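You operate a simulated robot arm through the tools that you are given. There is no shell and no other tool. Be economical: measure what you need, move in short steps, check, and stop when the job is done.

The job below is to be done with a simulated robot arm. You get a single attempt, and the scene is never put back.

## Task
Give the Drain jar 3 drops of Balancer and stir until even.
Fine: stand the jar on the stir plate and leave it there, park the teal spout again and switch the plate off; the jar is not moved while the plate runs, no drop goes beside, the purple dropper and the other jars stay.

It is judged by the outcome, as a careful person would: the job done as asked, and still so three seconds after it is handed in. It fails if anything else is knocked over, pushed out of place, dropped, spilled or broken.

## Robot
A 6-joint arm with a two-finger parallel gripper, fixed in place. Base frame: the origin is at the foot of the arm, x ahead of it, y to its left, z up; the work surface is at about z = 0.006. Lengths are in m, angles in degrees, forces in N, time in s.
With the tool pointing down near the work surface it reaches from about 0.14 to 0.58 m from the base axis. Its first joint turns from -66.0 to 66.0 degrees. Payload 2.1 kg.
The TCP is the grasp point between the finger pads, 0.03 m short of the fingertips. In the tool frame z runs along the fingers and y along their closing line. The gripper opens to 0.094 m. The fingers are 0.028 m wide and 0.01 m thick; the gripper's body (0.05 by 0.096 m) begins 0.055 m behind the TCP.
Orientation is that of the tool frame in the base frame, as [roll, pitch, yaw] about the fixed x, y, z axes, in that order (R = Rz(yaw) Ry(pitch) Rx(roll)). With the fingers straight down and closing along the base's y, the tool's x points along the base's -x, its y along +y and its z along -z.

## Interface
- The arm moves only by the tool play_rows. Its argument "plan" is a list of rows, each a list of 7 numbers: the shift along the base's x, y, z in m, then the turn, a rotation vector about the base's x, y, z in degrees, then the finger opening in m, from 0 to 0.094. In form: [[x, y, z, rx, ry, rz, fingers], ...]. A call has 1 to 12 rows; each row is the pose to reach, as a shift and turn from the pose commanded when the call began. Each row takes 0.2 s and may step no farther than 0.05 m and 8.6 degrees from the row before; otherwise, or with a gripper value out of range, the whole call is refused. Where a pose cannot be reached the arm comes as near as it can. A force on the tool above 70 N (or 10 N above the force at the start of the call, whichever is more), or a blocked arm, ends the call early, and 0.2 s more pass. Each finger travels about 0.072 m/s and halts on what it meets, pressing with about 24 N; the grip force reading is that of the motor and also rises with nothing between the fingers. The clock runs only during rows and for 0.2 s after the last one: add rows that repeat a pose to give the fingers time. It gives the time, the measured TCP pose, the force on the tool (base axes), the opening and the grip force at its end, in the units of the frame above (readings bear some noise).
- Cameras (640 x 400 px; columns grow to the right, rows downward): "scene" is fixed at [0.0134, -0.3484, 0.5053]; the picture's right is [0.99, -0.15, 0.00], its down [-0.06, -0.37, -0.93] and it looks along [0.14, 0.92, -0.38] (base axes); focal length 217 px, centre (320, 200). "wrist" rides on the gripper at [0.076, 0.014, -0.103] in the tool frame; the picture's right is [-0.18, 0.98, 0.00], its down [-0.75, -0.14, -0.64] and it looks along [-0.63, -0.12, 0.77] (tool axes); focal length 243 px, centre (320, 200).
- get_image(camera): a new picture of that camera. It takes no simulated time.
- point_at(camera, pixels): for up to 12 pixels [column, row] of the newest picture of that camera ("zoom" is the newest enlarged one), the place [x, y, z] in the base frame of the surface seen there, good to about 0.003 m. It takes no simulated time.
- close_up(camera, box): a new picture of the part [left, top, right, bottom] of that camera's present view, enlarged. It takes no simulated time.
- sign_off(): hands the job in; it is judged then, once.

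Keep the steps short. Do not move on a guess: measure, check each grasp and each placing, and mend mistakes. In all there are 80 turns and 54 pictures (those below and enlarged ones count). Leave the gripper open and the arm clear of the work at the hand-in unless told otherwise, and finish with a single line.

The tools are called after ">>>" by a JSON object that holds its "op" and its "data". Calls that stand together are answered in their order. play_rows: Moves the arm, as the interface text tells. Its arguments: {"type":"object","properties":{"plan":{"type":"array","items":{"type":"array","items":{"type":"number"}}}},"required":["plan"]} The other tools are called the same way: get_image (camera) takes a picture; point_at (camera, pixels) gives the place of the surface under pixels of a picture; close_up (camera, box) takes an enlarged picture of a part of a camera's view; sign_off () hands the job in.

At the start:

```text
clock: 0.0
eef_pos: [0.2337, -0.0028, 0.4756]
ee_rot: [179.9, 0.2, 180.0]
contact_force: [0.0, 0.1, 0.9]
width: 0.094
grip_force: 0.1
```

scene: 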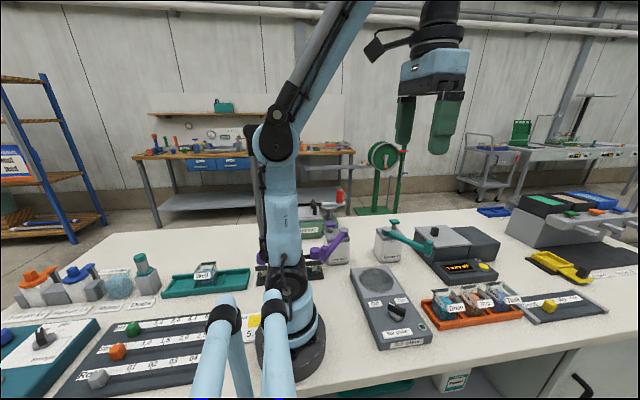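
wrist: 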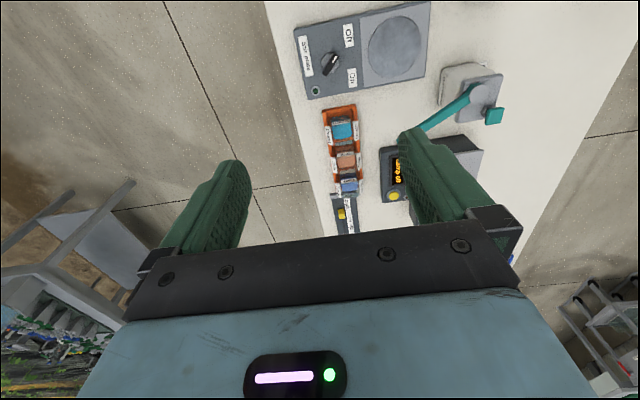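

The scene shows a stir plate at about (390,300), jars in an orange tray at (470,300), the teal spout at (395,240), and a display device at (460,265). I'll enlarge these parts first.

>>> {"op": "close_up", "data": {"camera": "scene", "box": [340, 200, 620, 375]}}

>>> {"op": "close_up", "data": {"camera": "wrist", "box": [270, 0, 530, 240]}}

>>> {"op": "close_up", "data": {"camera": "scene", "box": [240, 170, 440, 295]}}

```text
2.29 times, centred on (480, 288) of scene
```

zoom: 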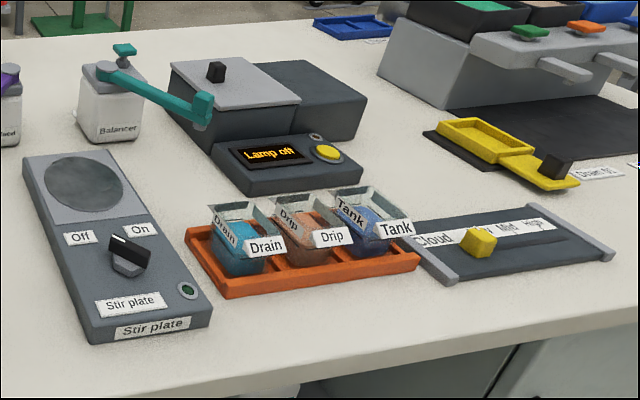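

```text
1.67 times, centred on (400, 120) of wrist
```

zoom: 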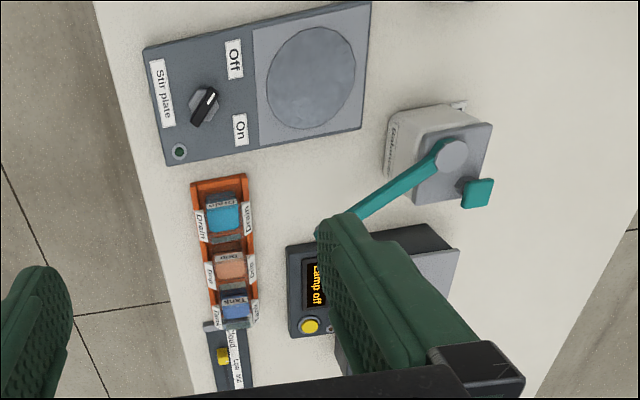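

```text
3.20 times, centred on (340, 232) of scene
```

zoom: 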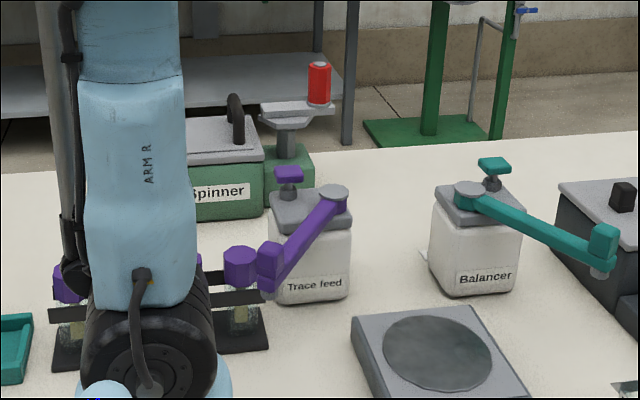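

Now I'll measure the dispenser, spout and plate from the newest enlargement, plus the jars and knob from the scene picture.

>>> {"op": "point_at", "data": {"camera": "zoom", "pixels": [[604, 232], [603, 250], [601, 272], [540, 228], [472, 188], [494, 163], [492, 185], [438, 352], [440, 215], [515, 220], [485, 265], [470, 310]]}}

>>> {"op": "point_at", "data": {"camera": "scene", "pixels": [[397, 309], [390, 306], [402, 312], [445, 300], [447, 308], [432, 290], [450, 290], [454, 296], [430, 311], [373, 303], [402, 301], [376, 280]]}}

>>> {"op": "close_up", "data": {"camera": "scene", "box": [360, 270, 530, 360]}}

```text
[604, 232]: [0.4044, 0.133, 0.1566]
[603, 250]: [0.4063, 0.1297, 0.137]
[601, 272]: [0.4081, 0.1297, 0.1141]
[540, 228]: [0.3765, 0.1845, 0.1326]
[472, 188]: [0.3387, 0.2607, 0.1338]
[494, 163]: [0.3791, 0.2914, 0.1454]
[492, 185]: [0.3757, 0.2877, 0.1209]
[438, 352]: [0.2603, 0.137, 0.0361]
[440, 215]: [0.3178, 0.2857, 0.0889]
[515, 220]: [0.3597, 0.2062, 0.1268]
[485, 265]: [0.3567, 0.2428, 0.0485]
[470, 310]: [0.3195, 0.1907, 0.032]
```

```text
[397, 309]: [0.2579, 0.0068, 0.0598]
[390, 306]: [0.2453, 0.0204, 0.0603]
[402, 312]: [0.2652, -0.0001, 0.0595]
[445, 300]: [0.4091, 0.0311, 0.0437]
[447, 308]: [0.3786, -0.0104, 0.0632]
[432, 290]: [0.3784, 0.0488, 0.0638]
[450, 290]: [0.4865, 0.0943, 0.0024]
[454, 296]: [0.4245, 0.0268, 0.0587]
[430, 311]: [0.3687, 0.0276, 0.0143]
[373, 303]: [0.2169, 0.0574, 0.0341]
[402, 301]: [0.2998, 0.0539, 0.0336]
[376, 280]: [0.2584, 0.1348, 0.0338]
```

```text
3.76 times, centred on (445, 315) of scene
```

zoom: 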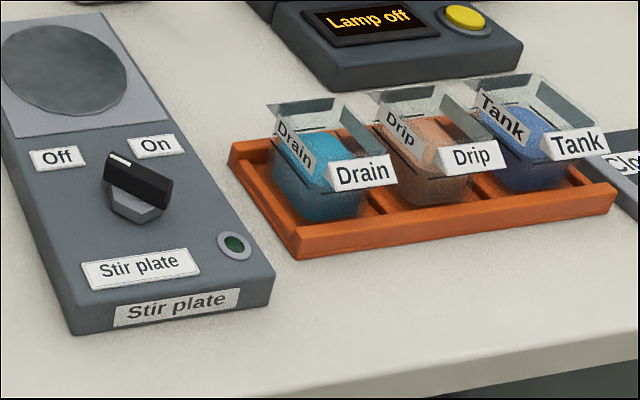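

The spout swings on a pivot near (0.34, 0.26) with a reach of about 0.146. That matches the distance to the plate centre at about (0.259, 0.136). I'll lower the wrist camera for a top view of the jars, the plate and the knob.

>>> {"op": "play_rows", "data": {"plan": [[0, 0.01, -0.045, 0, 0, 0, 0.094], [0, 0.02, -0.09, 0, 0, 0, 0.094], [0, 0.03, -0.135, 0, 0, 0, 0.094], [0, 0.03, -0.18, 0, 0, 0, 0.094], [0, 0.03, -0.2, 0, 0, 0, 0.094]]}}

>>> {"op": "get_image", "data": {"camera": "wrist"}}

```text
clock: 1.2
eef_pos: [0.2328, 0.0301, 0.2757]
ee_rot: [179.9, 0.0, 180.0]
contact_force: [0.9, 0.1, -0.2]
width: 0.094
grip_force: 0.0
```

```text
47 pictures are left
```

wrist: 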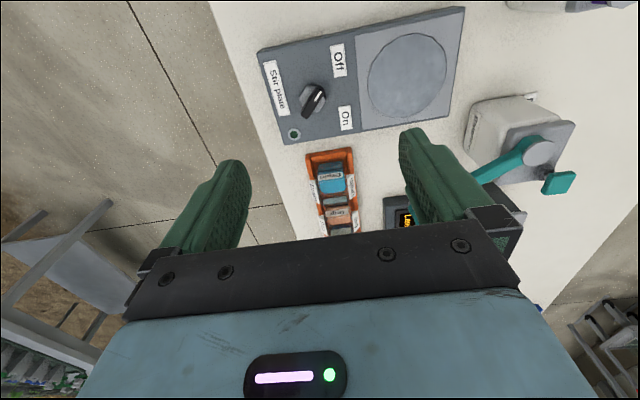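

The Drain jar shows at (333,180). I'll enlarge that area and measure it.

>>> {"op": "close_up", "data": {"camera": "wrist", "box": [290, 140, 378, 240]}}

>>> {"op": "point_at", "data": {"camera": "wrist", "pixels": [[405, 75], [450, 80], [358, 80], [400, 35], [397, 118], [313, 98], [306, 110], [320, 90], [293, 134], [266, 60], [282, 140], [460, 10]]}}

```text
4.00 times, centred on (334, 190) of wrist
```

zoom: 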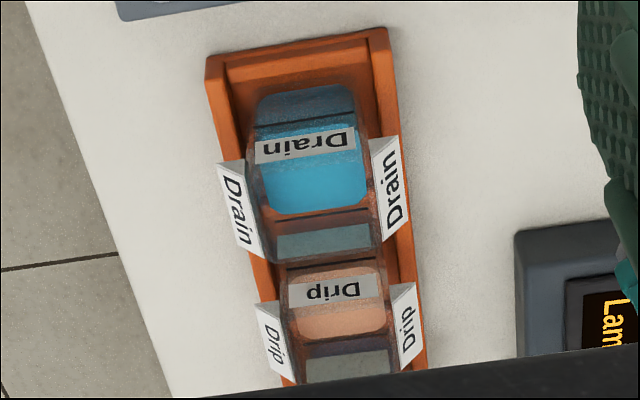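

```text
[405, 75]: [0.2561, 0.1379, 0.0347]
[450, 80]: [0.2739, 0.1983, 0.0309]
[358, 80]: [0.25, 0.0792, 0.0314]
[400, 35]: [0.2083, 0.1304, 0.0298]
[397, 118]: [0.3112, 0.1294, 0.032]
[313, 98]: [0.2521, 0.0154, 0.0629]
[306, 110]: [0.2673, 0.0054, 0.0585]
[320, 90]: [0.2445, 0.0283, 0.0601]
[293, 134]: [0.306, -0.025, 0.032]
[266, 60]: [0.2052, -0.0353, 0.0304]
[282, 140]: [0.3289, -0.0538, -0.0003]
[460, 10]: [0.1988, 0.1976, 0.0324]
```

I'll measure the jar rim, the label flags and the tray walls in this enlargement.

>>> {"op": "point_at", "data": {"camera": "zoom", "pixels": [[218, 165], [243, 160], [246, 250], [264, 258], [371, 142], [398, 137], [388, 235], [412, 222], [305, 92], [310, 180], [320, 245], [240, 70]]}}

>>> {"op": "point_at", "data": {"camera": "zoom", "pixels": [[380, 60], [257, 95], [350, 88], [378, 240], [268, 258], [325, 262], [285, 275], [378, 262], [330, 285], [222, 120], [390, 110], [407, 260]]}}

>>> {"op": "close_up", "data": {"camera": "scene", "box": [415, 275, 505, 335]}}

```text
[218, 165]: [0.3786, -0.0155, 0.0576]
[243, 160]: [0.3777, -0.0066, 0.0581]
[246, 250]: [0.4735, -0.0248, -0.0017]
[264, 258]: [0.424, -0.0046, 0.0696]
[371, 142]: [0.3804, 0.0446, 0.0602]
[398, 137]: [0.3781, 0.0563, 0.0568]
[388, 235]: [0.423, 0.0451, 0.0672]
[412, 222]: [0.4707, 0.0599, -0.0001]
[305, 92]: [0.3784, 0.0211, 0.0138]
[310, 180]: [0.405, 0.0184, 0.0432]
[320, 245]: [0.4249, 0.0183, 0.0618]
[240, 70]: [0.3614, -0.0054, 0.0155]
```

```text
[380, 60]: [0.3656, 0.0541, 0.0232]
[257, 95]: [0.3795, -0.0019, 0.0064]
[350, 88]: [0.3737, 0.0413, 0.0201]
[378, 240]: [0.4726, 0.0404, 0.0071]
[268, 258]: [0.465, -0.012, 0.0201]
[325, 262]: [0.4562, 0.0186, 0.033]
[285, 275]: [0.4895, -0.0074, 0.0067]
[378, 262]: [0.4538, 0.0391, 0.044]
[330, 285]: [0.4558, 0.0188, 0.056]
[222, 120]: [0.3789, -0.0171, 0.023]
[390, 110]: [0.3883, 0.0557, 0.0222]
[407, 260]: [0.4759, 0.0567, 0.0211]
```

```text
6.67 times, centred on (460, 305) of scene
```

zoom: 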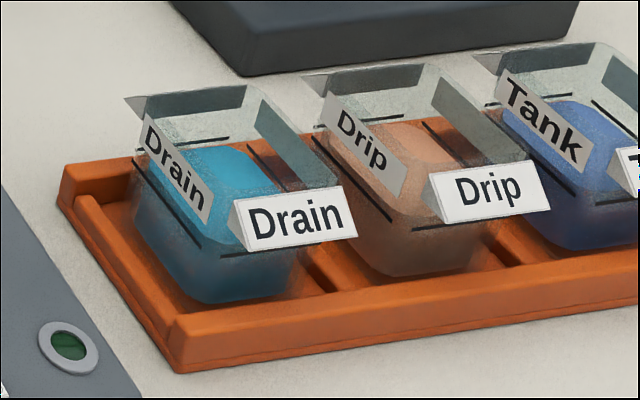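

The jars carry outward-sloping label flags (probably on all four sides), and only about 3 mm is left between neighbouring jars along x. So I'll grip along y. The Drain jar centre is about (0.401, 0.020) with the flags spanning y −0.016 to 0.057, inside the 0.094 opening. I'll hover above it and check.

>>> {"op": "play_rows", "data": {"plan": [[0.042, -0.002, -0.02, 0, 0, 0, 0.094], [0.084, -0.004, -0.05, 0, 0, 0, 0.094], [0.126, -0.006, -0.08, 0, 0, 0, 0.094], [0.168, -0.008, -0.11, 0, 0, 0, 0.094], [0.168, -0.008, -0.14, 0, 0, 0, 0.094], [0.168, -0.008, -0.14, 0, 0, 0, 0.094]]}}

>>> {"op": "get_image", "data": {"camera": "wrist"}}

>>> {"op": "close_up", "data": {"camera": "scene", "box": [390, 225, 510, 335]}}

```text
refused: row 2 steps farther than a row can; nothing moved
```

```text
44 pictures are left
```

wrist: 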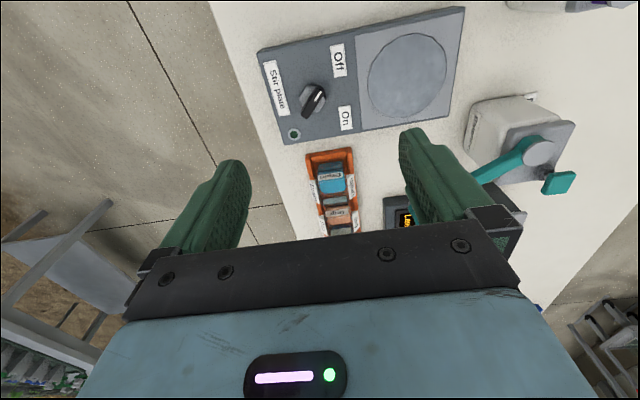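

```text
3.64 times, centred on (450, 280) of scene
```

zoom: 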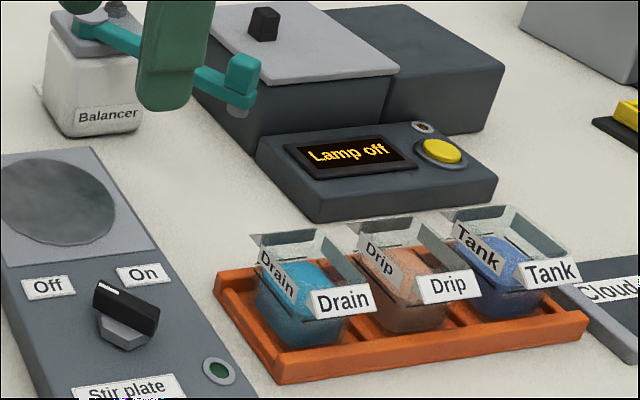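

The second row stepped more than 0.05 m, so nothing moved. I'll repeat the move with smaller steps.

>>> {"op": "play_rows", "data": {"plan": [[0.04, -0.002, -0.01, 0, 0, 0, 0.094], [0.08, -0.004, -0.035, 0, 0, 0, 0.094], [0.12, -0.006, -0.06, 0, 0, 0, 0.094], [0.155, -0.008, -0.09, 0, 0, 0, 0.094], [0.168, -0.008, -0.125, 0, 0, 0, 0.094], [0.168, -0.008, -0.14, 0, 0, 0, 0.094], [0.168, -0.008, -0.14, 0, 0, 0, 0.094]]}}

>>> {"op": "get_image", "data": {"camera": "wrist"}}

>>> {"op": "close_up", "data": {"camera": "scene", "box": [390, 225, 510, 335]}}

```text
clock: 2.8
eef_pos: [0.4012, 0.0196, 0.1363]
ee_rot: [179.8, 0.1, 179.9]
contact_force: [-0.1, -0.2, 0.1]
width: 0.094
grip_force: 0.1
```

```text
42 pictures are left
```

wrist: 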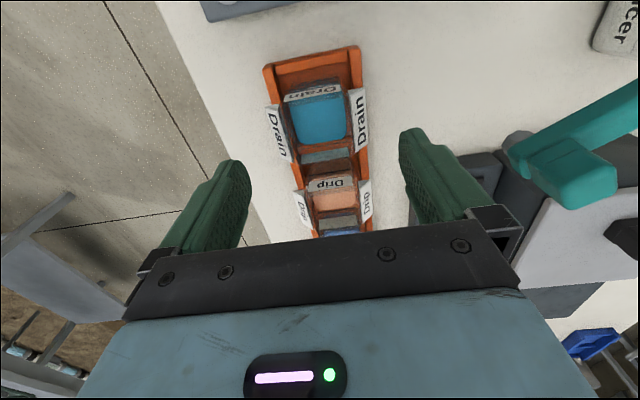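

```text
3.64 times, centred on (450, 280) of scene
```

zoom: 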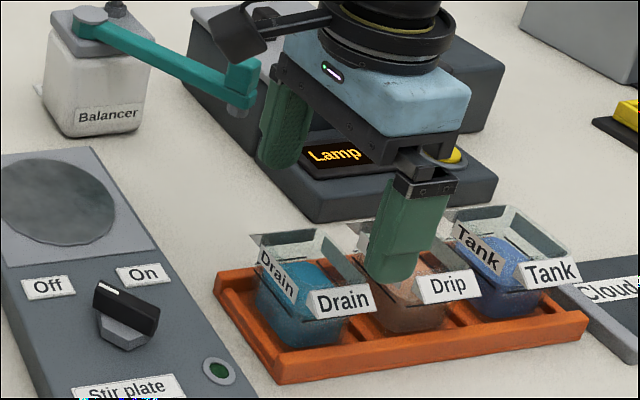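

The fingers hover symmetrically. I'll re-measure the jar from this closer wrist view.

>>> {"op": "point_at", "data": {"camera": "wrist", "pixels": [[268, 108], [285, 160], [280, 105], [292, 158], [364, 90], [369, 145], [350, 92], [356, 148], [284, 100], [340, 88], [325, 157], [318, 122]]}}

>>> {"op": "close_up", "data": {"camera": "wrist", "box": [250, 60, 390, 240]}}

```text
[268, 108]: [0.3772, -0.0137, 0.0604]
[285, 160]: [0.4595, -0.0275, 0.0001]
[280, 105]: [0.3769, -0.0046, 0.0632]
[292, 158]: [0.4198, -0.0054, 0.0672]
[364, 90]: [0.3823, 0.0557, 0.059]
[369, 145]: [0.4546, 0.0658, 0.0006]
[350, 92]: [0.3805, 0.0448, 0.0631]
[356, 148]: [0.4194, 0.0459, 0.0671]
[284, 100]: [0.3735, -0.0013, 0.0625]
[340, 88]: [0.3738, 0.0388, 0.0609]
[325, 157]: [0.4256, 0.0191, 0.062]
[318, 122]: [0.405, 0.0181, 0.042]
```

```text
2.22 times, centred on (320, 150) of wrist
```

zoom: 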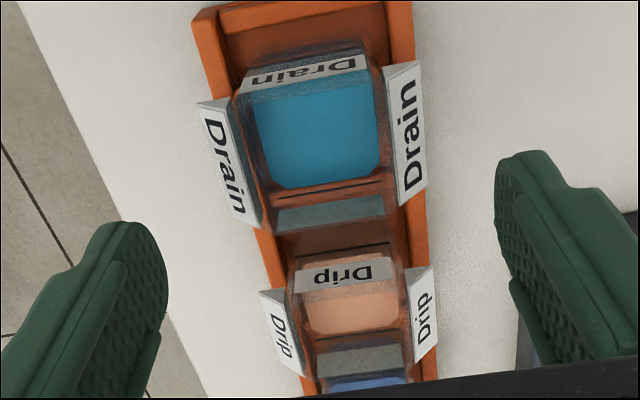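

The jar centre is about (0.400, 0.020), aligned with the axes. I'll lower so the TCP is at z≈0.062 with the fingertips at 0.032, above the tray walls at 0.023, then check before closing.

>>> {"op": "play_rows", "data": {"plan": [[-0.001, 0.001, -0.03, 0, 0, 0, 0.094], [-0.001, 0.001, -0.055, 0, 0, 0, 0.094], [-0.001, 0.001, -0.074, 0, 0, 0, 0.094], [-0.001, 0.001, -0.074, 0, 0, 0, 0.094]]}}

>>> {"op": "close_up", "data": {"camera": "wrist", "box": [150, 40, 490, 250]}}

```text
clock: 3.8
eef_pos: [0.4005, 0.0216, 0.0616]
ee_rot: [179.7, 0.1, 179.9]
contact_force: [0.0, 0.4, -0.2]
width: 0.0938
grip_force: 0.1
```

```text
1.88 times, centred on (320, 145) of wrist
```

zoom: 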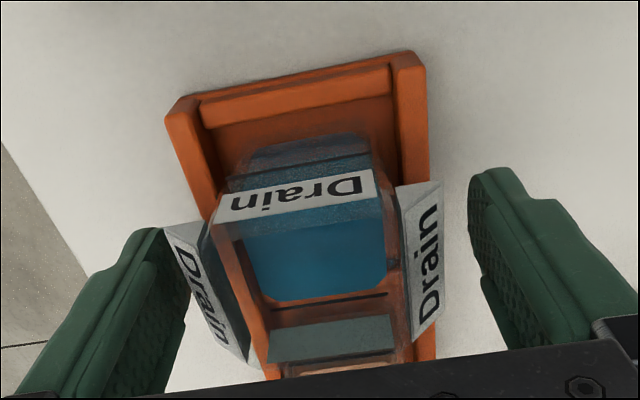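

The fingers straddle the flags with no contact. I'll close in small steps and read the opening.

>>> {"op": "play_rows", "data": {"plan": [[0, 0, 0, 0, 0, 0, 0.084], [0, 0, 0, 0, 0, 0, 0.076], [0, 0, 0, 0, 0, 0, 0.068], [0, 0, 0, 0, 0, 0, 0.06], [0, 0, 0, 0, 0, 0, 0.05], [0, 0, 0, 0, 0, 0, 0.04], [0, 0, 0, 0, 0, 0, 0.04]]}}

>>> {"op": "close_up", "data": {"camera": "wrist", "box": [150, 40, 490, 250]}}

```text
clock: 5.4
eef_pos: [0.4001, 0.0208, 0.063]
ee_rot: [179.9, 0.1, 179.9]
contact_force: [-1.1, 0.4, 23.7]
width: 0.073
grip_force: 24.4
```

```text
1.88 times, centred on (320, 145) of wrist
```

zoom: 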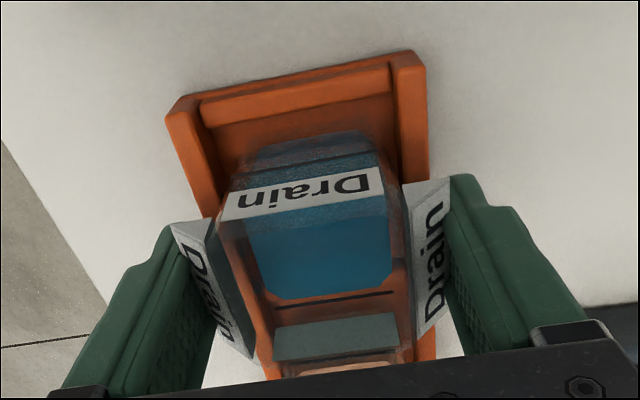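

The fingers stopped at 0.073, which is the flag width, but there's an odd 24 N upward force. The fingertips might be touching the tray wall. I'll open, rise 8 mm and grip again.

>>> {"op": "play_rows", "data": {"plan": [[0, 0, 0, 0, 0, 0, 0.08], [0, 0, 0, 0, 0, 0, 0.09], [0, 0, 0.008, 0, 0, 0, 0.09], [0, 0, 0.008, 0, 0, 0, 0.09]]}}

>>> {"op": "play_rows", "data": {"plan": [[0, 0, 0, 0, 0, 0, 0.084], [0, 0, 0, 0, 0, 0, 0.078], [0, 0, 0, 0, 0, 0, 0.074], [0, 0, 0, 0, 0, 0, 0.07], [0, 0, 0, 0, 0, 0, 0.065], [0, 0, 0, 0, 0, 0, 0.065]]}}

>>> {"op": "close_up", "data": {"camera": "scene", "box": [390, 225, 510, 335]}}

```text
clock: 6.4
eef_pos: [0.3999, 0.0215, 0.0691]
ee_rot: [179.9, 0.2, 180.0]
contact_force: [0.5, -0.4, -1.5]
width: 0.09
grip_force: 0.0
```

```text
clock: 7.8
eef_pos: [0.3992, 0.0224, 0.0691]
ee_rot: [179.9, 0.1, 180.0]
contact_force: [0.7, -0.5, -0.2]
width: 0.0725
grip_force: 24.5
```

```text
3.64 times, centred on (450, 280) of scene
```

zoom: 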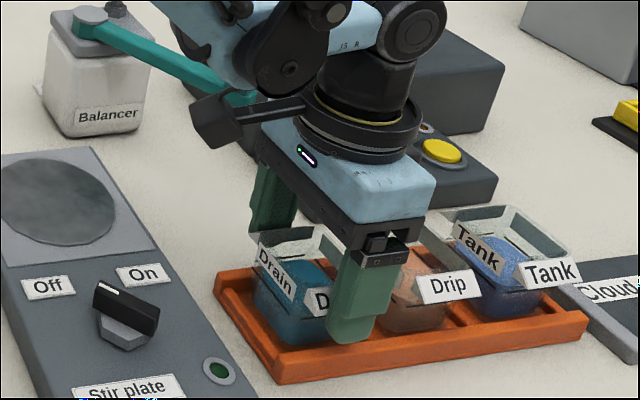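

Gripped at 0.0725 with no vertical force this time. I'll lift slowly and check that only the jar comes up.

>>> {"op": "play_rows", "data": {"plan": [[0, 0, 0.004, 0, 0, 0, 0.06], [0, 0, 0.01, 0, 0, 0, 0.06], [0, 0, 0.018, 0, 0, 0, 0.06], [0, 0, 0.025, 0, 0, 0, 0.06]]}}

>>> {"op": "close_up", "data": {"camera": "scene", "box": [390, 225, 510, 335]}}

>>> {"op": "get_image", "data": {"camera": "wrist"}}

```text
clock: 8.8
eef_pos: [0.3997, 0.0224, 0.0946]
ee_rot: [179.9, 0.1, 179.9]
contact_force: [0.1, 0.3, 0.0]
width: 0.06
grip_force: 0.0
```

```text
3.64 times, centred on (450, 280) of scene
```

zoom: 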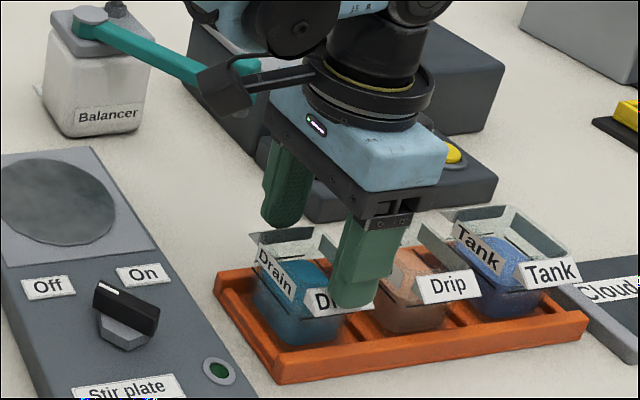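

```text
35 pictures are left
```

wrist: 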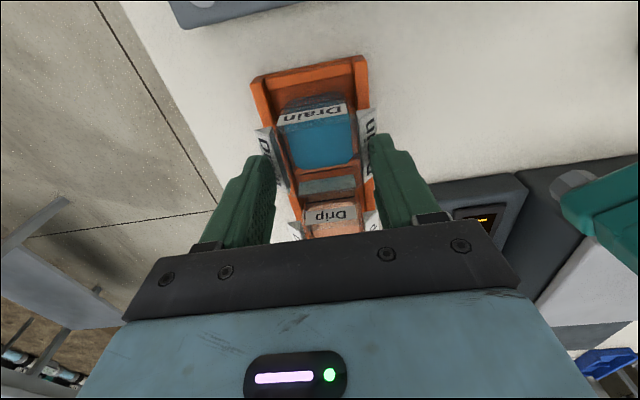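

The fingers slid up off the flags, and the jar is still seated. The slanted flags make a y grip unreliable. The ±x walls look like they carry flat labels, so I'll rise, turn 90° and check whether the fingers fit between Drain and Drip.

>>> {"op": "play_rows", "data": {"plan": [[0, 0, 0.02, 0, 0, 0, 0.06], [0, 0, 0.05, 0, 0, 8, 0.06], [0, 0, 0.07, 0, 0, 16, 0.06], [0, 0, 0.09, 0, 0, 24, 0.06], [0, 0, 0.09, 0, 0, 32, 0.06], [0, 0, 0.09, 0, 0, 40, 0.06], [0, 0, 0.09, 0, 0, 48, 0.06], [0, 0, 0.09, 0, 0, 56, 0.06], [0, 0, 0.09, 0, 0, 64, 0.06], [0, 0, 0.09, 0, 0, 72, 0.06], [0, 0, 0.09, 0, 0, 80, 0.06], [0, 0, 0.09, 0, 0, 88, 0.06]]}}

>>> {"op": "get_image", "data": {"camera": "wrist"}}

```text
clock: 11.4
eef_pos: [0.3999, 0.0221, 0.1846]
ee_rot: [179.9, 0.1, -91.9]
contact_force: [0.9, 0.6, -0.4]
width: 0.0601
grip_force: 0.1
```

```text
34 pictures are left
```

wrist: 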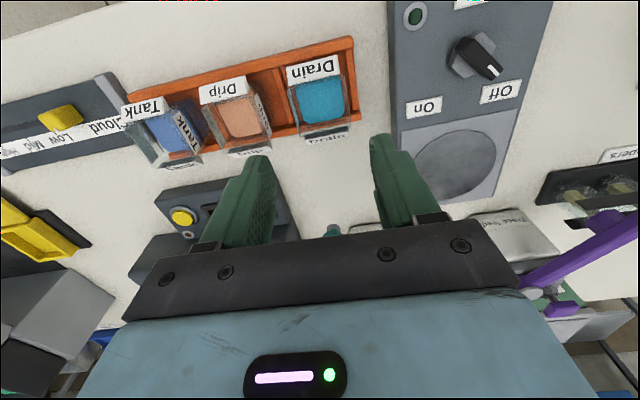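

From this side the gap between the Drain jar (320,95) and the Drip jar (240,110) is visible. I'll enlarge and measure it.

>>> {"op": "close_up", "data": {"camera": "wrist", "box": [190, 35, 370, 165]}}

>>> {"op": "close_up", "data": {"camera": "scene", "box": [420, 270, 490, 330]}}

```text
3.08 times, centred on (280, 100) of wrist
```

zoom: 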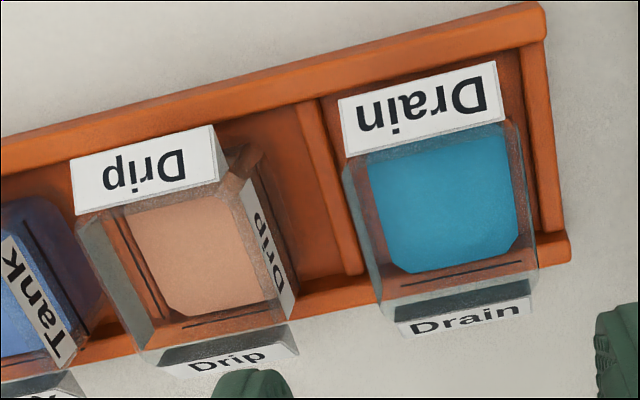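

```text
6.67 times, centred on (455, 300) of scene
```

zoom: 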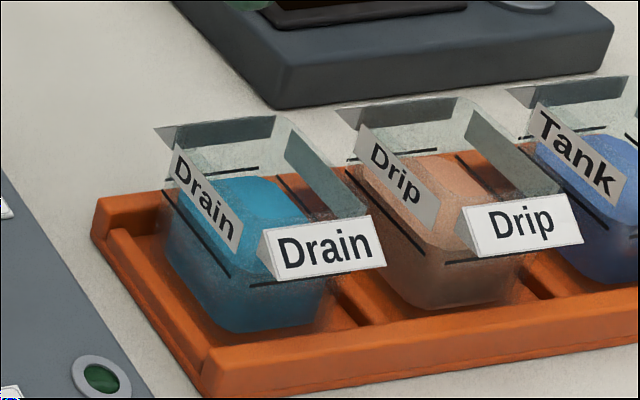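

Both x walls are flat with thin labels, and there's a clear gap to Drip. I'll measure both jars' edges.

>>> {"op": "point_at", "data": {"camera": "wrist", "pixels": [[289, 94], [299, 130], [342, 76], [350, 120], [258, 100], [269, 128], [263, 112], [287, 62], [338, 56], [346, 132], [306, 139], [276, 80]]}}

>>> {"op": "point_at", "data": {"camera": "zoom", "pixels": [[175, 160], [205, 200], [235, 245], [170, 200], [320, 230], [300, 160], [362, 140], [400, 185], [430, 225], [240, 300], [355, 215], [280, 262]]}}

```text
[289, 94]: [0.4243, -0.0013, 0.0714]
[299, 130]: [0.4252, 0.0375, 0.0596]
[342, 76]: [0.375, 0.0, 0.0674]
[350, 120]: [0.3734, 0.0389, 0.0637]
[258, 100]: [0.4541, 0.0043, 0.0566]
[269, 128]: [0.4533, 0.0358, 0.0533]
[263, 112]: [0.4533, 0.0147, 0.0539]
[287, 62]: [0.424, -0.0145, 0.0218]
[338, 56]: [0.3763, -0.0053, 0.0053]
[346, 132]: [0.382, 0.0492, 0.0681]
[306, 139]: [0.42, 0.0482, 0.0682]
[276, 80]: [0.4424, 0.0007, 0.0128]
```

```text
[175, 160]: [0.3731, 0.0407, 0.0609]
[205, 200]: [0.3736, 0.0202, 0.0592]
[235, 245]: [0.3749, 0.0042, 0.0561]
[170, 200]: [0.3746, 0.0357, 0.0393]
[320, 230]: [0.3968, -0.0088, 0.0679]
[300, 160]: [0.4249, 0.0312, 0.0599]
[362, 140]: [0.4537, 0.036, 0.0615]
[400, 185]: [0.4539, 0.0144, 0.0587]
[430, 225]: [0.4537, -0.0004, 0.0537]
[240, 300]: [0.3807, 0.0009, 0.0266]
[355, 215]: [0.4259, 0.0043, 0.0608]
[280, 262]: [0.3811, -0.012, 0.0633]
```

The Drain jar spans x 0.3735–0.4265 and Drip starts at 0.4535, so there's a 27 mm gap for 10 mm fingers. I'll set the opening to 0.07, finish the yaw, and lower to TCP z≈0.10 first.

>>> {"op": "play_rows", "data": {"plan": [[0, -0.001, -0.03, 0, 0, 2, 0.07], [0, -0.001, -0.06, 0, 0, 2, 0.07], [0, -0.001, -0.075, 0, 0, 2, 0.07], [0, -0.001, -0.075, 0, 0, 2, 0.07]]}}

>>> {"op": "get_image", "data": {"camera": "wrist"}}

>>> {"op": "close_up", "data": {"camera": "scene", "box": [400, 235, 510, 325]}}

```text
clock: 12.4
eef_pos: [0.4007, 0.019, 0.1089]
ee_rot: [179.9, 0.0, -90.0]
contact_force: [0.3, 0.0, 0.9]
width: 0.07
grip_force: 0.1
```

```text
31 pictures are left
```

wrist: 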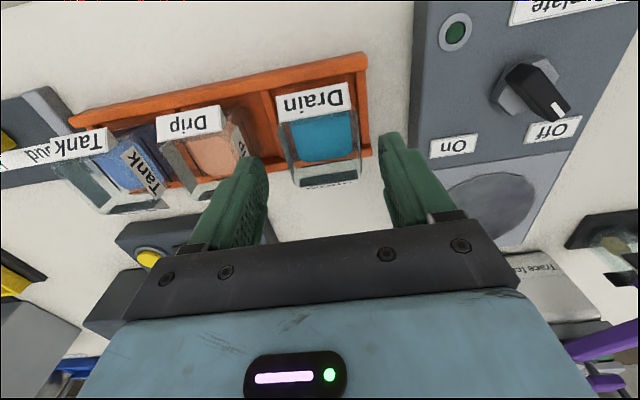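

```text
4.44 times, centred on (455, 280) of scene
```

zoom: 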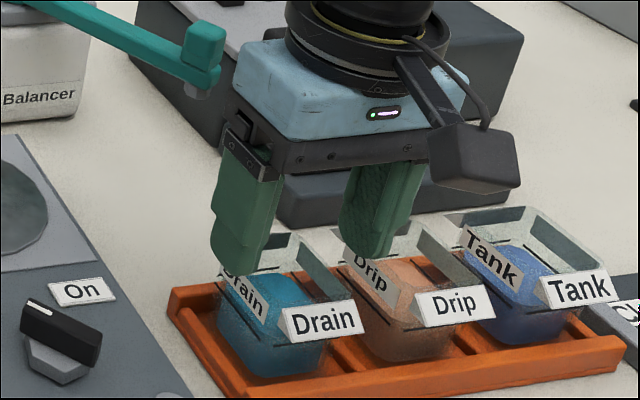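

The fingers line up on either side of the jar. I'll lower to TCP z≈0.057 and watch the force.

>>> {"op": "play_rows", "data": {"plan": [[0, 0.0005, -0.015, 0, 0, 0, 0.07], [0, 0.0005, -0.03, 0, 0, 0, 0.07], [0, 0.0005, -0.045, 0, 0, 0, 0.07], [0, 0.0005, -0.052, 0, 0, 0, 0.07], [0, 0.0005, -0.052, 0, 0, 0, 0.07]]}}

>>> {"op": "close_up", "data": {"camera": "scene", "box": [400, 235, 510, 325]}}

```text
clock: 13.6
eef_pos: [0.4003, 0.0204, 0.057]
ee_rot: [179.9, 0.1, -90.0]
contact_force: [-0.3, 0.8, 0.1]
width: 0.0702
grip_force: 0.1
```

```text
4.44 times, centred on (455, 280) of scene
```

zoom: 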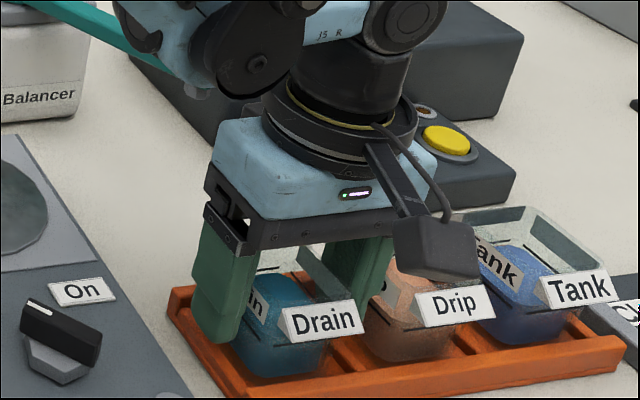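

There's no contact. Closing gradually to grip.

>>> {"op": "play_rows", "data": {"plan": [[0, 0, 0, 0, 0, 0, 0.062], [0, 0, 0, 0, 0, 0, 0.056], [0, 0, 0, 0, 0, 0, 0.05], [0, 0, 0, 0, 0, 0, 0.045], [0, 0, 0, 0, 0, 0, 0.04], [0, 0, 0, 0, 0, 0, 0.04]]}}

>>> {"op": "play_rows", "data": {"plan": [[0, 0, 0.004, 0, 0, 0, 0.04], [0, 0, 0.01, 0, 0, 0, 0.04], [0, 0, 0.018, 0, 0, 0, 0.04], [0, 0, 0.025, 0, 0, 0, 0.04]]}}

>>> {"op": "close_up", "data": {"camera": "scene", "box": [400, 235, 510, 325]}}

```text
clock: 15.0
eef_pos: [0.4, 0.0219, 0.0574]
ee_rot: [179.9, 0.1, -90.0]
contact_force: [0.1, 0.2, -0.4]
width: 0.0534
grip_force: 24.4
```

```text
clock: 16.0
eef_pos: [0.4002, 0.0214, 0.0816]
ee_rot: [179.9, 0.1, -90.0]
contact_force: [0.6, -0.2, -1.1]
width: 0.0537
grip_force: 24.0
```

```text
4.44 times, centred on (455, 280) of scene
```

zoom: 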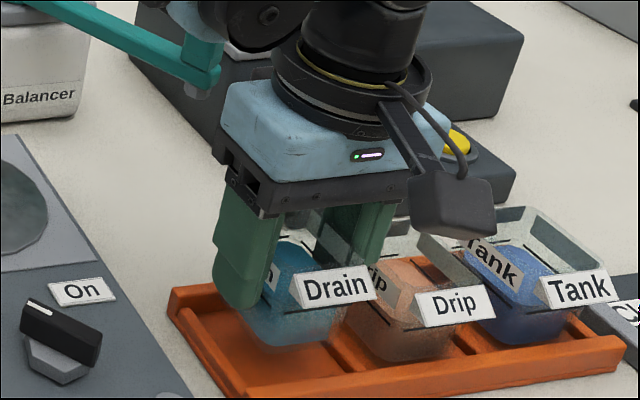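

The jar is lifted cleanly and the tray and the other jars are undisturbed. Before carrying it over, I'll measure the purple spout so I keep clear of it.

>>> {"op": "get_image", "data": {"camera": "scene"}}

>>> {"op": "point_at", "data": {"camera": "scene", "pixels": [[324, 250], [324, 260], [335, 245], [344, 232], [350, 245], [376, 280], [365, 272], [388, 276]]}}

```text
27 pictures are left
```

scene: 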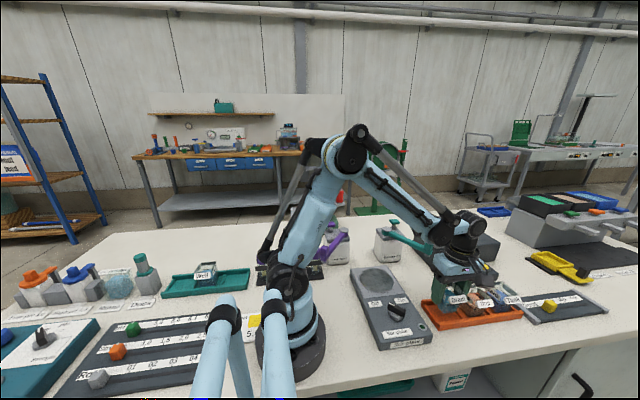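

```text
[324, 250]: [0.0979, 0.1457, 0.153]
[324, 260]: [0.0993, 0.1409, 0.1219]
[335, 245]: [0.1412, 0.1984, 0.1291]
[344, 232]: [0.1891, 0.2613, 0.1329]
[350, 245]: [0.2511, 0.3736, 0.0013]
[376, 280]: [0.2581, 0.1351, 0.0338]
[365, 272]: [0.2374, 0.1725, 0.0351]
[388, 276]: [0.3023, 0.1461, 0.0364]
```

The purple tip at (0.098, 0.145) is well clear of the path. I'll raise the jar and carry it to above the plate centre at (0.2585, 0.1365).

>>> {"op": "play_rows", "data": {"plan": [[0, 0, 0.03, 0, 0, 0, 0.04], [-0.01, 0, 0.055, 0, 0, 0, 0.04], [-0.045, 0.005, 0.06, 0, 0, 0, 0.04], [-0.08, 0.025, 0.06, 0, 0, 0, 0.04], [-0.11, 0.055, 0.06, 0, 0, 0, 0.04], [-0.13, 0.085, 0.06, 0, 0, 0, 0.04], [-0.1416, 0.1155, 0.06, 0, 0, 0, 0.04], [-0.1416, 0.1155, 0.05, 0, 0, 0, 0.04], [-0.1416, 0.1155, 0.03, 0, 0, 0, 0.04], [-0.1416, 0.1155, 0.03, 0, 0, 0, 0.04]]}}

>>> {"op": "close_up", "data": {"camera": "scene", "box": [320, 210, 450, 320]}}

```text
clock: 18.2
eef_pos: [0.2589, 0.1369, 0.112]
ee_rot: [179.9, 0.1, -89.9]
contact_force: [0.9, -0.9, -1.4]
width: 0.0533
grip_force: 23.7
```

```text
3.64 times, centred on (385, 265) of scene
```

zoom: 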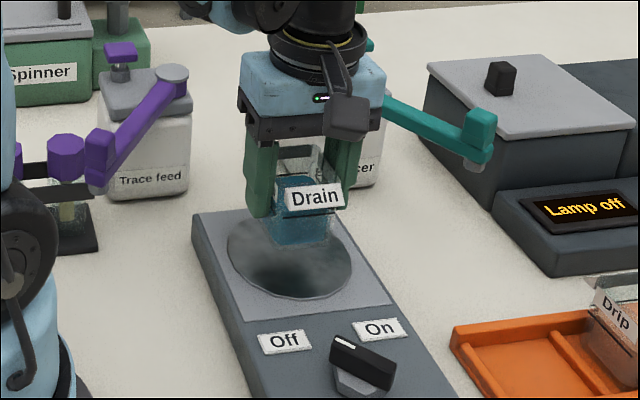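

The jar hangs about 3 cm above the plate disc. I'll lower it slowly until contact.

>>> {"op": "play_rows", "data": {"plan": [[0, 0, -0.012, 0, 0, 0, 0.04], [0, 0, -0.02, 0, 0, 0, 0.04], [0, 0, -0.024, 0, 0, 0, 0.04], [0, 0, -0.027, 0, 0, 0, 0.04], [0, 0, -0.029, 0, 0, 0, 0.04]]}}

>>> {"op": "close_up", "data": {"camera": "scene", "box": [340, 225, 430, 305]}}

```text
clock: 19.4
eef_pos: [0.2588, 0.1366, 0.0826]
ee_rot: [179.9, 0.1, -90.0]
contact_force: [-1.8, -0.1, 21.8]
width: 0.0537
grip_force: 24.9
```

```text
5.00 times, centred on (385, 265) of scene
```

zoom: 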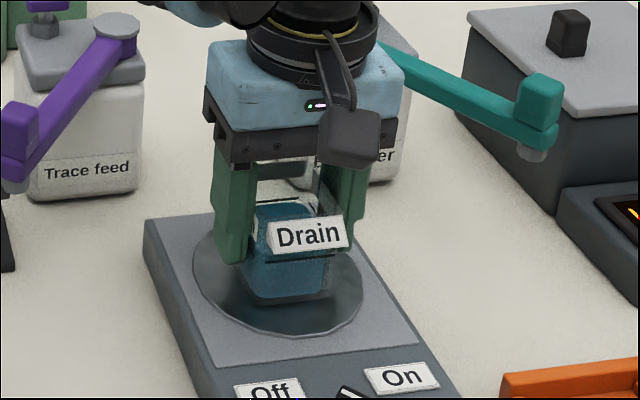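

Contact reads 22 N, so the jar stands on the plate. I'll ease the pressure, open and rise straight up.

>>> {"op": "play_rows", "data": {"plan": [[0, 0, 0.001, 0, 0, 0, 0.055], [0, 0, 0.001, 0, 0, 0, 0.065], [0, 0, 0.001, 0, 0, 0, 0.075], [0, 0, 0.001, 0, 0, 0, 0.08], [0, 0, 0.03, 0, 0, 0, 0.08], [0, 0, 0.07, 0, 0, 0, 0.08], [0, 0, 0.11, 0, 0, 0, 0.08], [0, 0, 0.15, 0, 0, 0, 0.08], [0, 0, 0.19, 0, 0, 0, 0.08]]}}

>>> {"op": "close_up", "data": {"camera": "scene", "box": [340, 205, 450, 305]}}

>>> {"op": "get_image", "data": {"camera": "wrist"}}

```text
clock: 21.4
eef_pos: [0.259, 0.1365, 0.2747]
ee_rot: [180.0, 0.1, -90.0]
contact_force: [0.9, 0.3, 0.7]
width: 0.0799
grip_force: 0.1
```

```text
4.00 times, centred on (395, 255) of scene
```

zoom: 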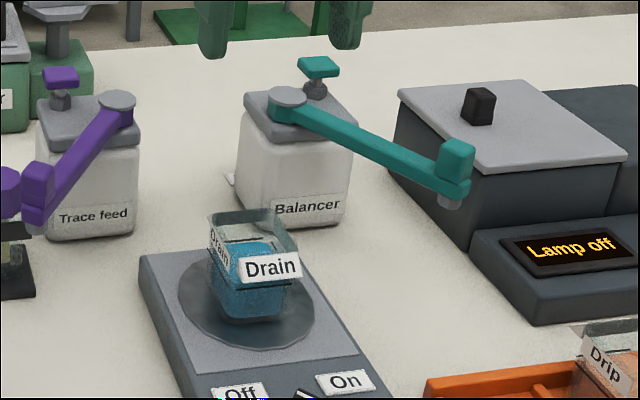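

```text
23 pictures are left
```

wrist: 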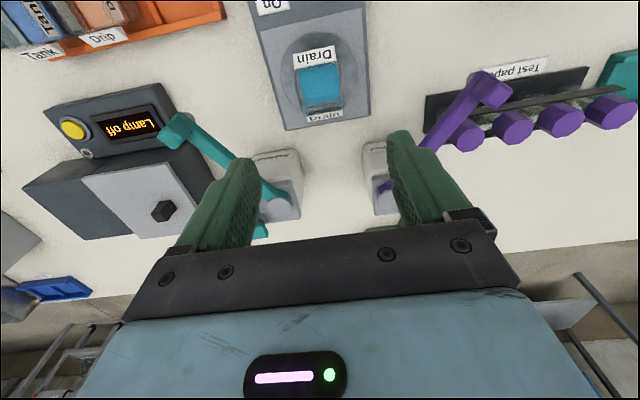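

The jar stands centred on the plate. Next is the spout: I'll enlarge its tip block and the plunger and measure them so I can cage the block loosely and swing it along its arc.

>>> {"op": "close_up", "data": {"camera": "scene", "box": [395, 215, 465, 265]}}

>>> {"op": "point_at", "data": {"camera": "wrist", "pixels": [[178, 127], [170, 140], [188, 118], [196, 140], [166, 122], [182, 143], [215, 155], [272, 192], [280, 208], [262, 229], [323, 85], [302, 70]]}}

>>> {"op": "point_at", "data": {"camera": "zoom", "pixels": [[320, 130], [340, 130]]}}

```text
8.00 times, centred on (430, 240) of scene
```

zoom: 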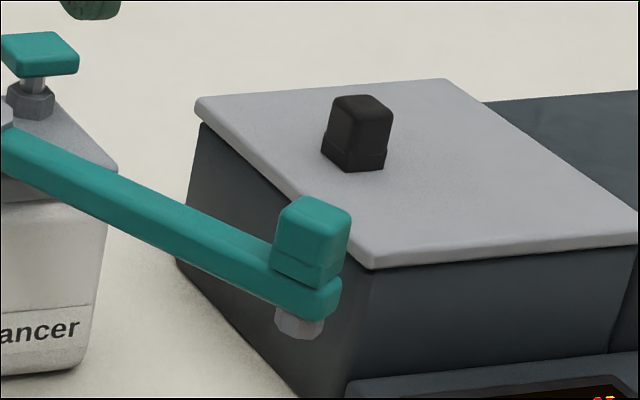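

```text
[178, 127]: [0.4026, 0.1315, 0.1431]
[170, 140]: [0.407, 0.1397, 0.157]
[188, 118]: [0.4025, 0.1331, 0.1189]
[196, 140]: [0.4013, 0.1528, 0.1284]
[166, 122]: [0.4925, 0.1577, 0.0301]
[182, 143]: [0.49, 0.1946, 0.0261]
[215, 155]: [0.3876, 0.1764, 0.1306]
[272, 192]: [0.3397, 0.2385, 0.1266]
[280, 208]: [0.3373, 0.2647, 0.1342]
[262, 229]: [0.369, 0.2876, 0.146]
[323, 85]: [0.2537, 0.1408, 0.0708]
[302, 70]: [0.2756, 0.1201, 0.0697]
```

```text
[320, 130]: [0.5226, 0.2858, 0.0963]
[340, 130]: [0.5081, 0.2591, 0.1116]
```

>>> {"op": "point_at", "data": {"camera": "zoom", "pixels": [[303, 200], [346, 212], [325, 235], [282, 222], [276, 262], [328, 278], [345, 250], [298, 325], [372, 262], [355, 160], [40, 45], [150, 200]]}}

>>> {"op": "point_at", "data": {"camera": "wrist", "pixels": [[165, 141], [178, 141], [180, 118], [258, 228], [266, 226], [298, 118], [344, 116], [292, 55], [335, 48]]}}

```text
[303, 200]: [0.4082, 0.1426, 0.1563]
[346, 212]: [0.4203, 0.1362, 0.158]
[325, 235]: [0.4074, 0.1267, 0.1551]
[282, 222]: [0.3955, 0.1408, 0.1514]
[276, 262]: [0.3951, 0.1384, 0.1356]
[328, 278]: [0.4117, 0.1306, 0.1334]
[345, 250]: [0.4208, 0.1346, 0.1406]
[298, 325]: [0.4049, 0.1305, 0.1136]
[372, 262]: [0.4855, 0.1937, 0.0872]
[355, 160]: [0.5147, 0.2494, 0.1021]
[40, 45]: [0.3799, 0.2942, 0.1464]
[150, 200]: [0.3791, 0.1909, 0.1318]
```

```text
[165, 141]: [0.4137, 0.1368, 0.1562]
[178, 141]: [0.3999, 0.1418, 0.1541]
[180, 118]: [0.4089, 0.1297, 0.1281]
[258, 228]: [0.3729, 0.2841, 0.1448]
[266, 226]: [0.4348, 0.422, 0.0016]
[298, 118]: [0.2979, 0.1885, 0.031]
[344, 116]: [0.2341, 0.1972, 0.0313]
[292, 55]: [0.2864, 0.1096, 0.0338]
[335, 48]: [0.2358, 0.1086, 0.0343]
```

The tip block is centred at (0.408, 0.135), about 0.019 wide, z 0.134–0.157. The spout now points at −61° and must point at −122° to be over the jar. I'll move above the block with the closing line at right angles to the spout.

>>> {"op": "play_rows", "data": {"plan": [[0.04, 0, 0, 0, 0, 7.2, 0.05], [0.08, -0.001, 0, 0, 0, 14.4, 0.05], [0.12, -0.001, -0.01, 0, 0, 21.6, 0.05], [0.149, -0.0015, -0.03, 0, 0, 28.7, 0.05], [0.149, -0.0015, -0.065, 0, 0, 28.7, 0.05], [0.149, -0.0015, -0.075, 0, 0, 28.7, 0.05], [0.149, -0.0015, -0.075, 0, 0, 28.7, 0.05]]}}

>>> {"op": "get_image", "data": {"camera": "wrist"}}

>>> {"op": "close_up", "data": {"camera": "scene", "box": [380, 190, 480, 270]}}

```text
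clock: 23.0
eef_pos: [0.4072, 0.1355, 0.1984]
ee_rot: [179.9, 0.1, -61.4]
contact_force: [0.0, -0.5, 0.4]
width: 0.05
grip_force: 0.0
```

```text
21 pictures are left
```

wrist: 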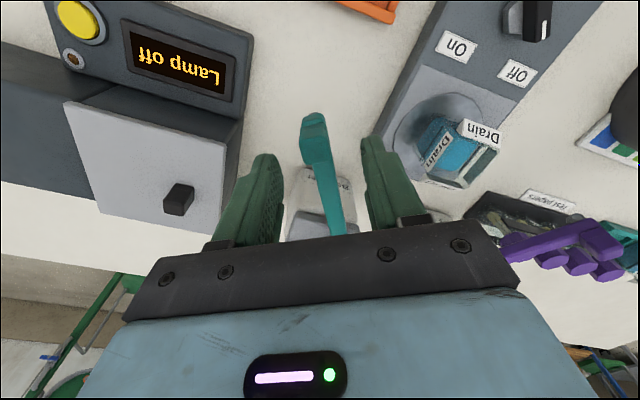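

```text
5.00 times, centred on (430, 230) of scene
```

zoom: 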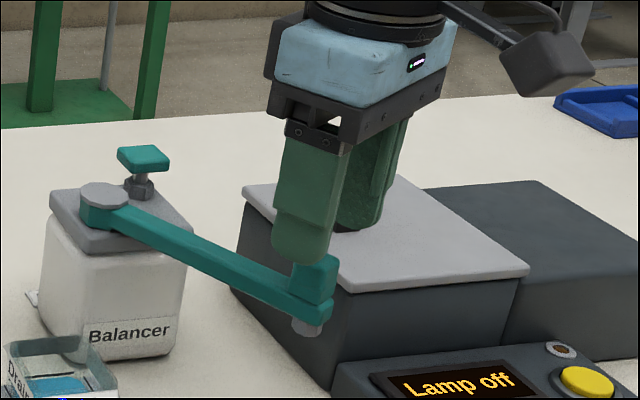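

The fingers straddle the block from above. I'll descend to TCP z≈0.16, then narrow the cage to 0.034.

>>> {"op": "play_rows", "data": {"plan": [[0, 0, -0.015, 0, 0, 0, 0.05], [0, 0, -0.03, 0, 0, 0, 0.05], [0, 0, -0.04, 0, 0, 0, 0.05], [0, 0, -0.04, 0, 0, 0, 0.042], [0, 0, -0.04, 0, 0, 0, 0.034], [0, 0, -0.04, 0, 0, 0, 0.034]]}}

>>> {"op": "close_up", "data": {"camera": "scene", "box": [380, 190, 480, 270]}}

>>> {"op": "close_up", "data": {"camera": "wrist", "box": [220, 80, 440, 260]}}

```text
clock: 24.4
eef_pos: [0.4083, 0.1339, 0.1581]
ee_rot: [179.9, 0.1, -61.4]
contact_force: [-0.1, 0.9, -0.1]
width: 0.0339
grip_force: 0.1
```

```text
5.00 times, centred on (430, 230) of scene
```

zoom: 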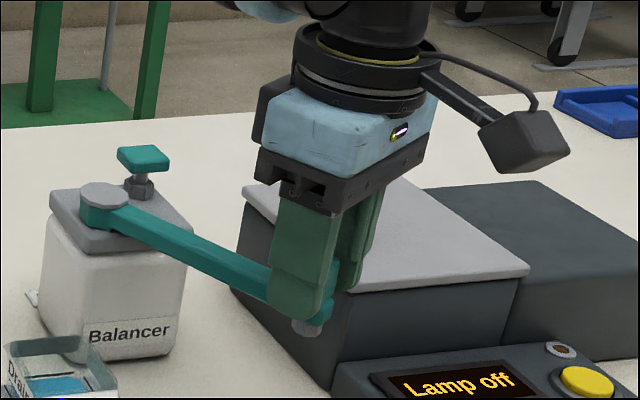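

```text
2.22 times, centred on (330, 170) of wrist
```

zoom: 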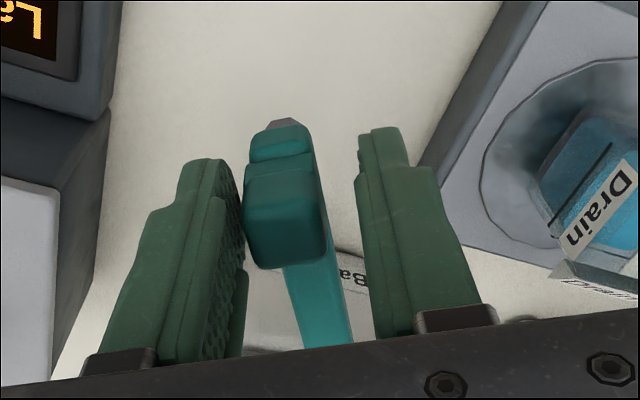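

The block is caged loosely. I'll swing it along the arc, first half first.

>>> {"op": "play_rows", "data": {"plan": [[-0.0147, -0.007, 0, 0, 0, -6.4, 0.034], [-0.0302, -0.0123, 0, 0, 0, -12.8, 0.034], [-0.0461, -0.0159, 0, 0, 0, -19.2, 0.034], [-0.0623, -0.0176, 0, 0, 0, -25.6, 0.034], [-0.0786, -0.0175, 0, 0, 0, -32, 0.034]]}}

>>> {"op": "close_up", "data": {"camera": "scene", "box": [340, 190, 460, 290]}}

```text
clock: 25.6
eef_pos: [0.3287, 0.1174, 0.1591]
ee_rot: [179.9, 0.2, -93.4]
contact_force: [0.2, -0.4, 0.0]
width: 0.0339
grip_force: 0.1
```

```text
4.00 times, centred on (400, 240) of scene
```

zoom: 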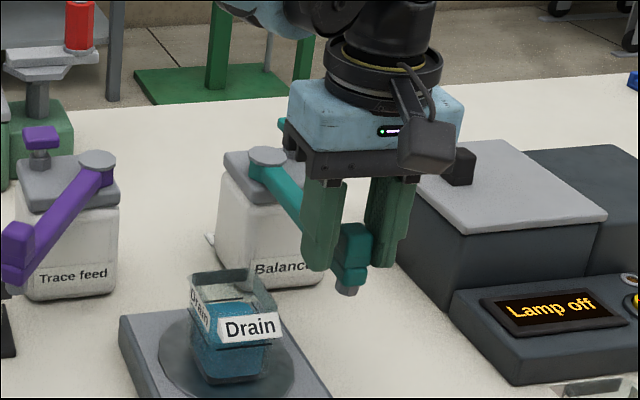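

The spout follows freely. Now the second half, to over the jar.

>>> {"op": "play_rows", "data": {"plan": [[-0.0162, 0.0018, 0, 0, 0, -6.4, 0.034], [-0.0321, 0.0055, 0, 0, 0, -12.8, 0.034], [-0.0475, 0.011, 0, 0, 0, -19.2, 0.034], [-0.0622, 0.0181, 0, 0, 0, -25.6, 0.034], [-0.0759, 0.0268, 0, 0, 0, -32, 0.034]]}}

>>> {"op": "close_up", "data": {"camera": "scene", "box": [330, 190, 450, 290]}}

>>> {"op": "close_up", "data": {"camera": "wrist", "box": [180, 60, 460, 260]}}

```text
clock: 26.8
eef_pos: [0.2534, 0.144, 0.1586]
ee_rot: [-180.0, 0.1, -125.5]
contact_force: [6.3, -1.8, -1.3]
width: 0.0377
grip_force: 2.9
```

```text
4.00 times, centred on (390, 240) of scene
```

zoom: 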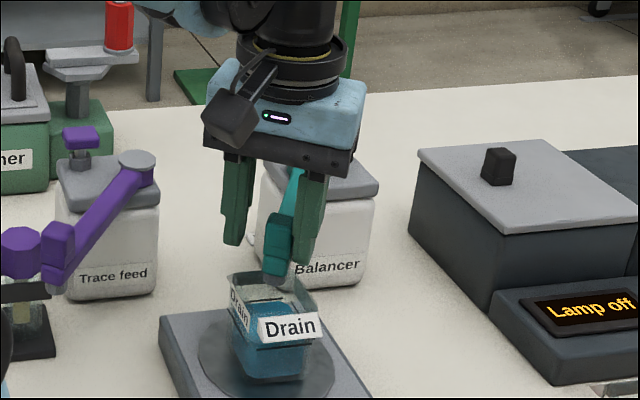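

```text
2.00 times, centred on (320, 160) of wrist
```

zoom: 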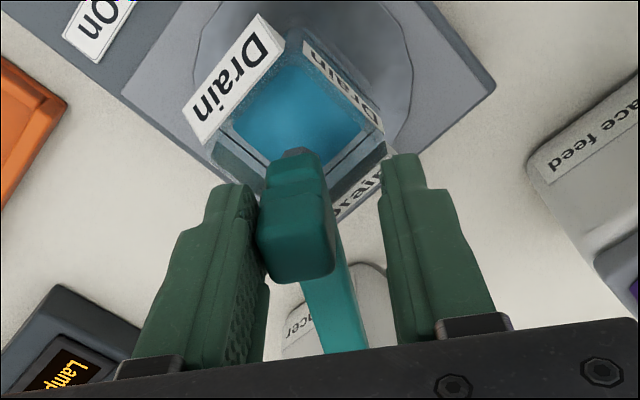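

The spout met a gentle end stop: the finger was pushed back slightly and the force reads 6 N. I'll open, rise clear and measure where the nozzle hangs.

>>> {"op": "play_rows", "data": {"plan": [[0, 0, 0, 0, 0, 0, 0.045], [0, 0, 0, 0, 0, 0, 0.052], [0, 0, 0.03, 0, 0, 0, 0.052], [0, 0, 0.07, 0, 0, 0, 0.052], [0, 0, 0.1, 0, 0, 0, 0.052]]}}

>>> {"op": "close_up", "data": {"camera": "scene", "box": [350, 210, 420, 290]}}

>>> {"op": "get_image", "data": {"camera": "wrist"}}

```text
clock: 28.0
eef_pos: [0.2524, 0.1445, 0.2579]
ee_rot: [179.9, 0.1, -125.3]
contact_force: [-0.1, 0.2, 0.4]
width: 0.052
grip_force: 0.1
```

```text
5.00 times, centred on (385, 250) of scene
```

zoom: 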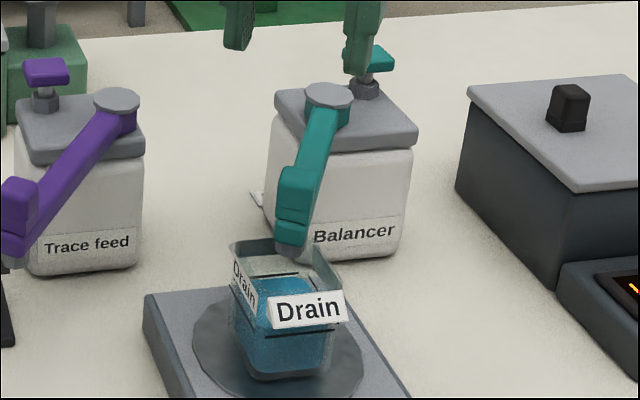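

```text
13 pictures are left
```

wrist: 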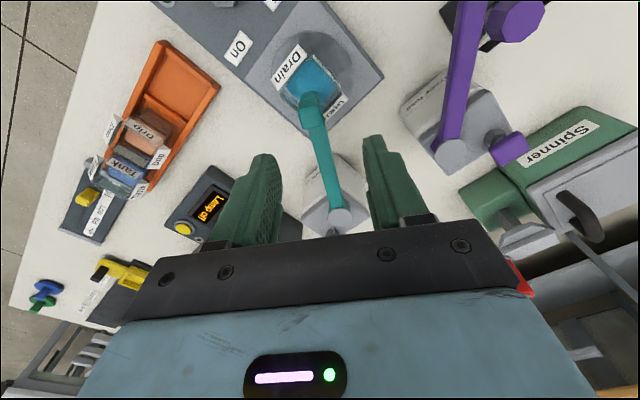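

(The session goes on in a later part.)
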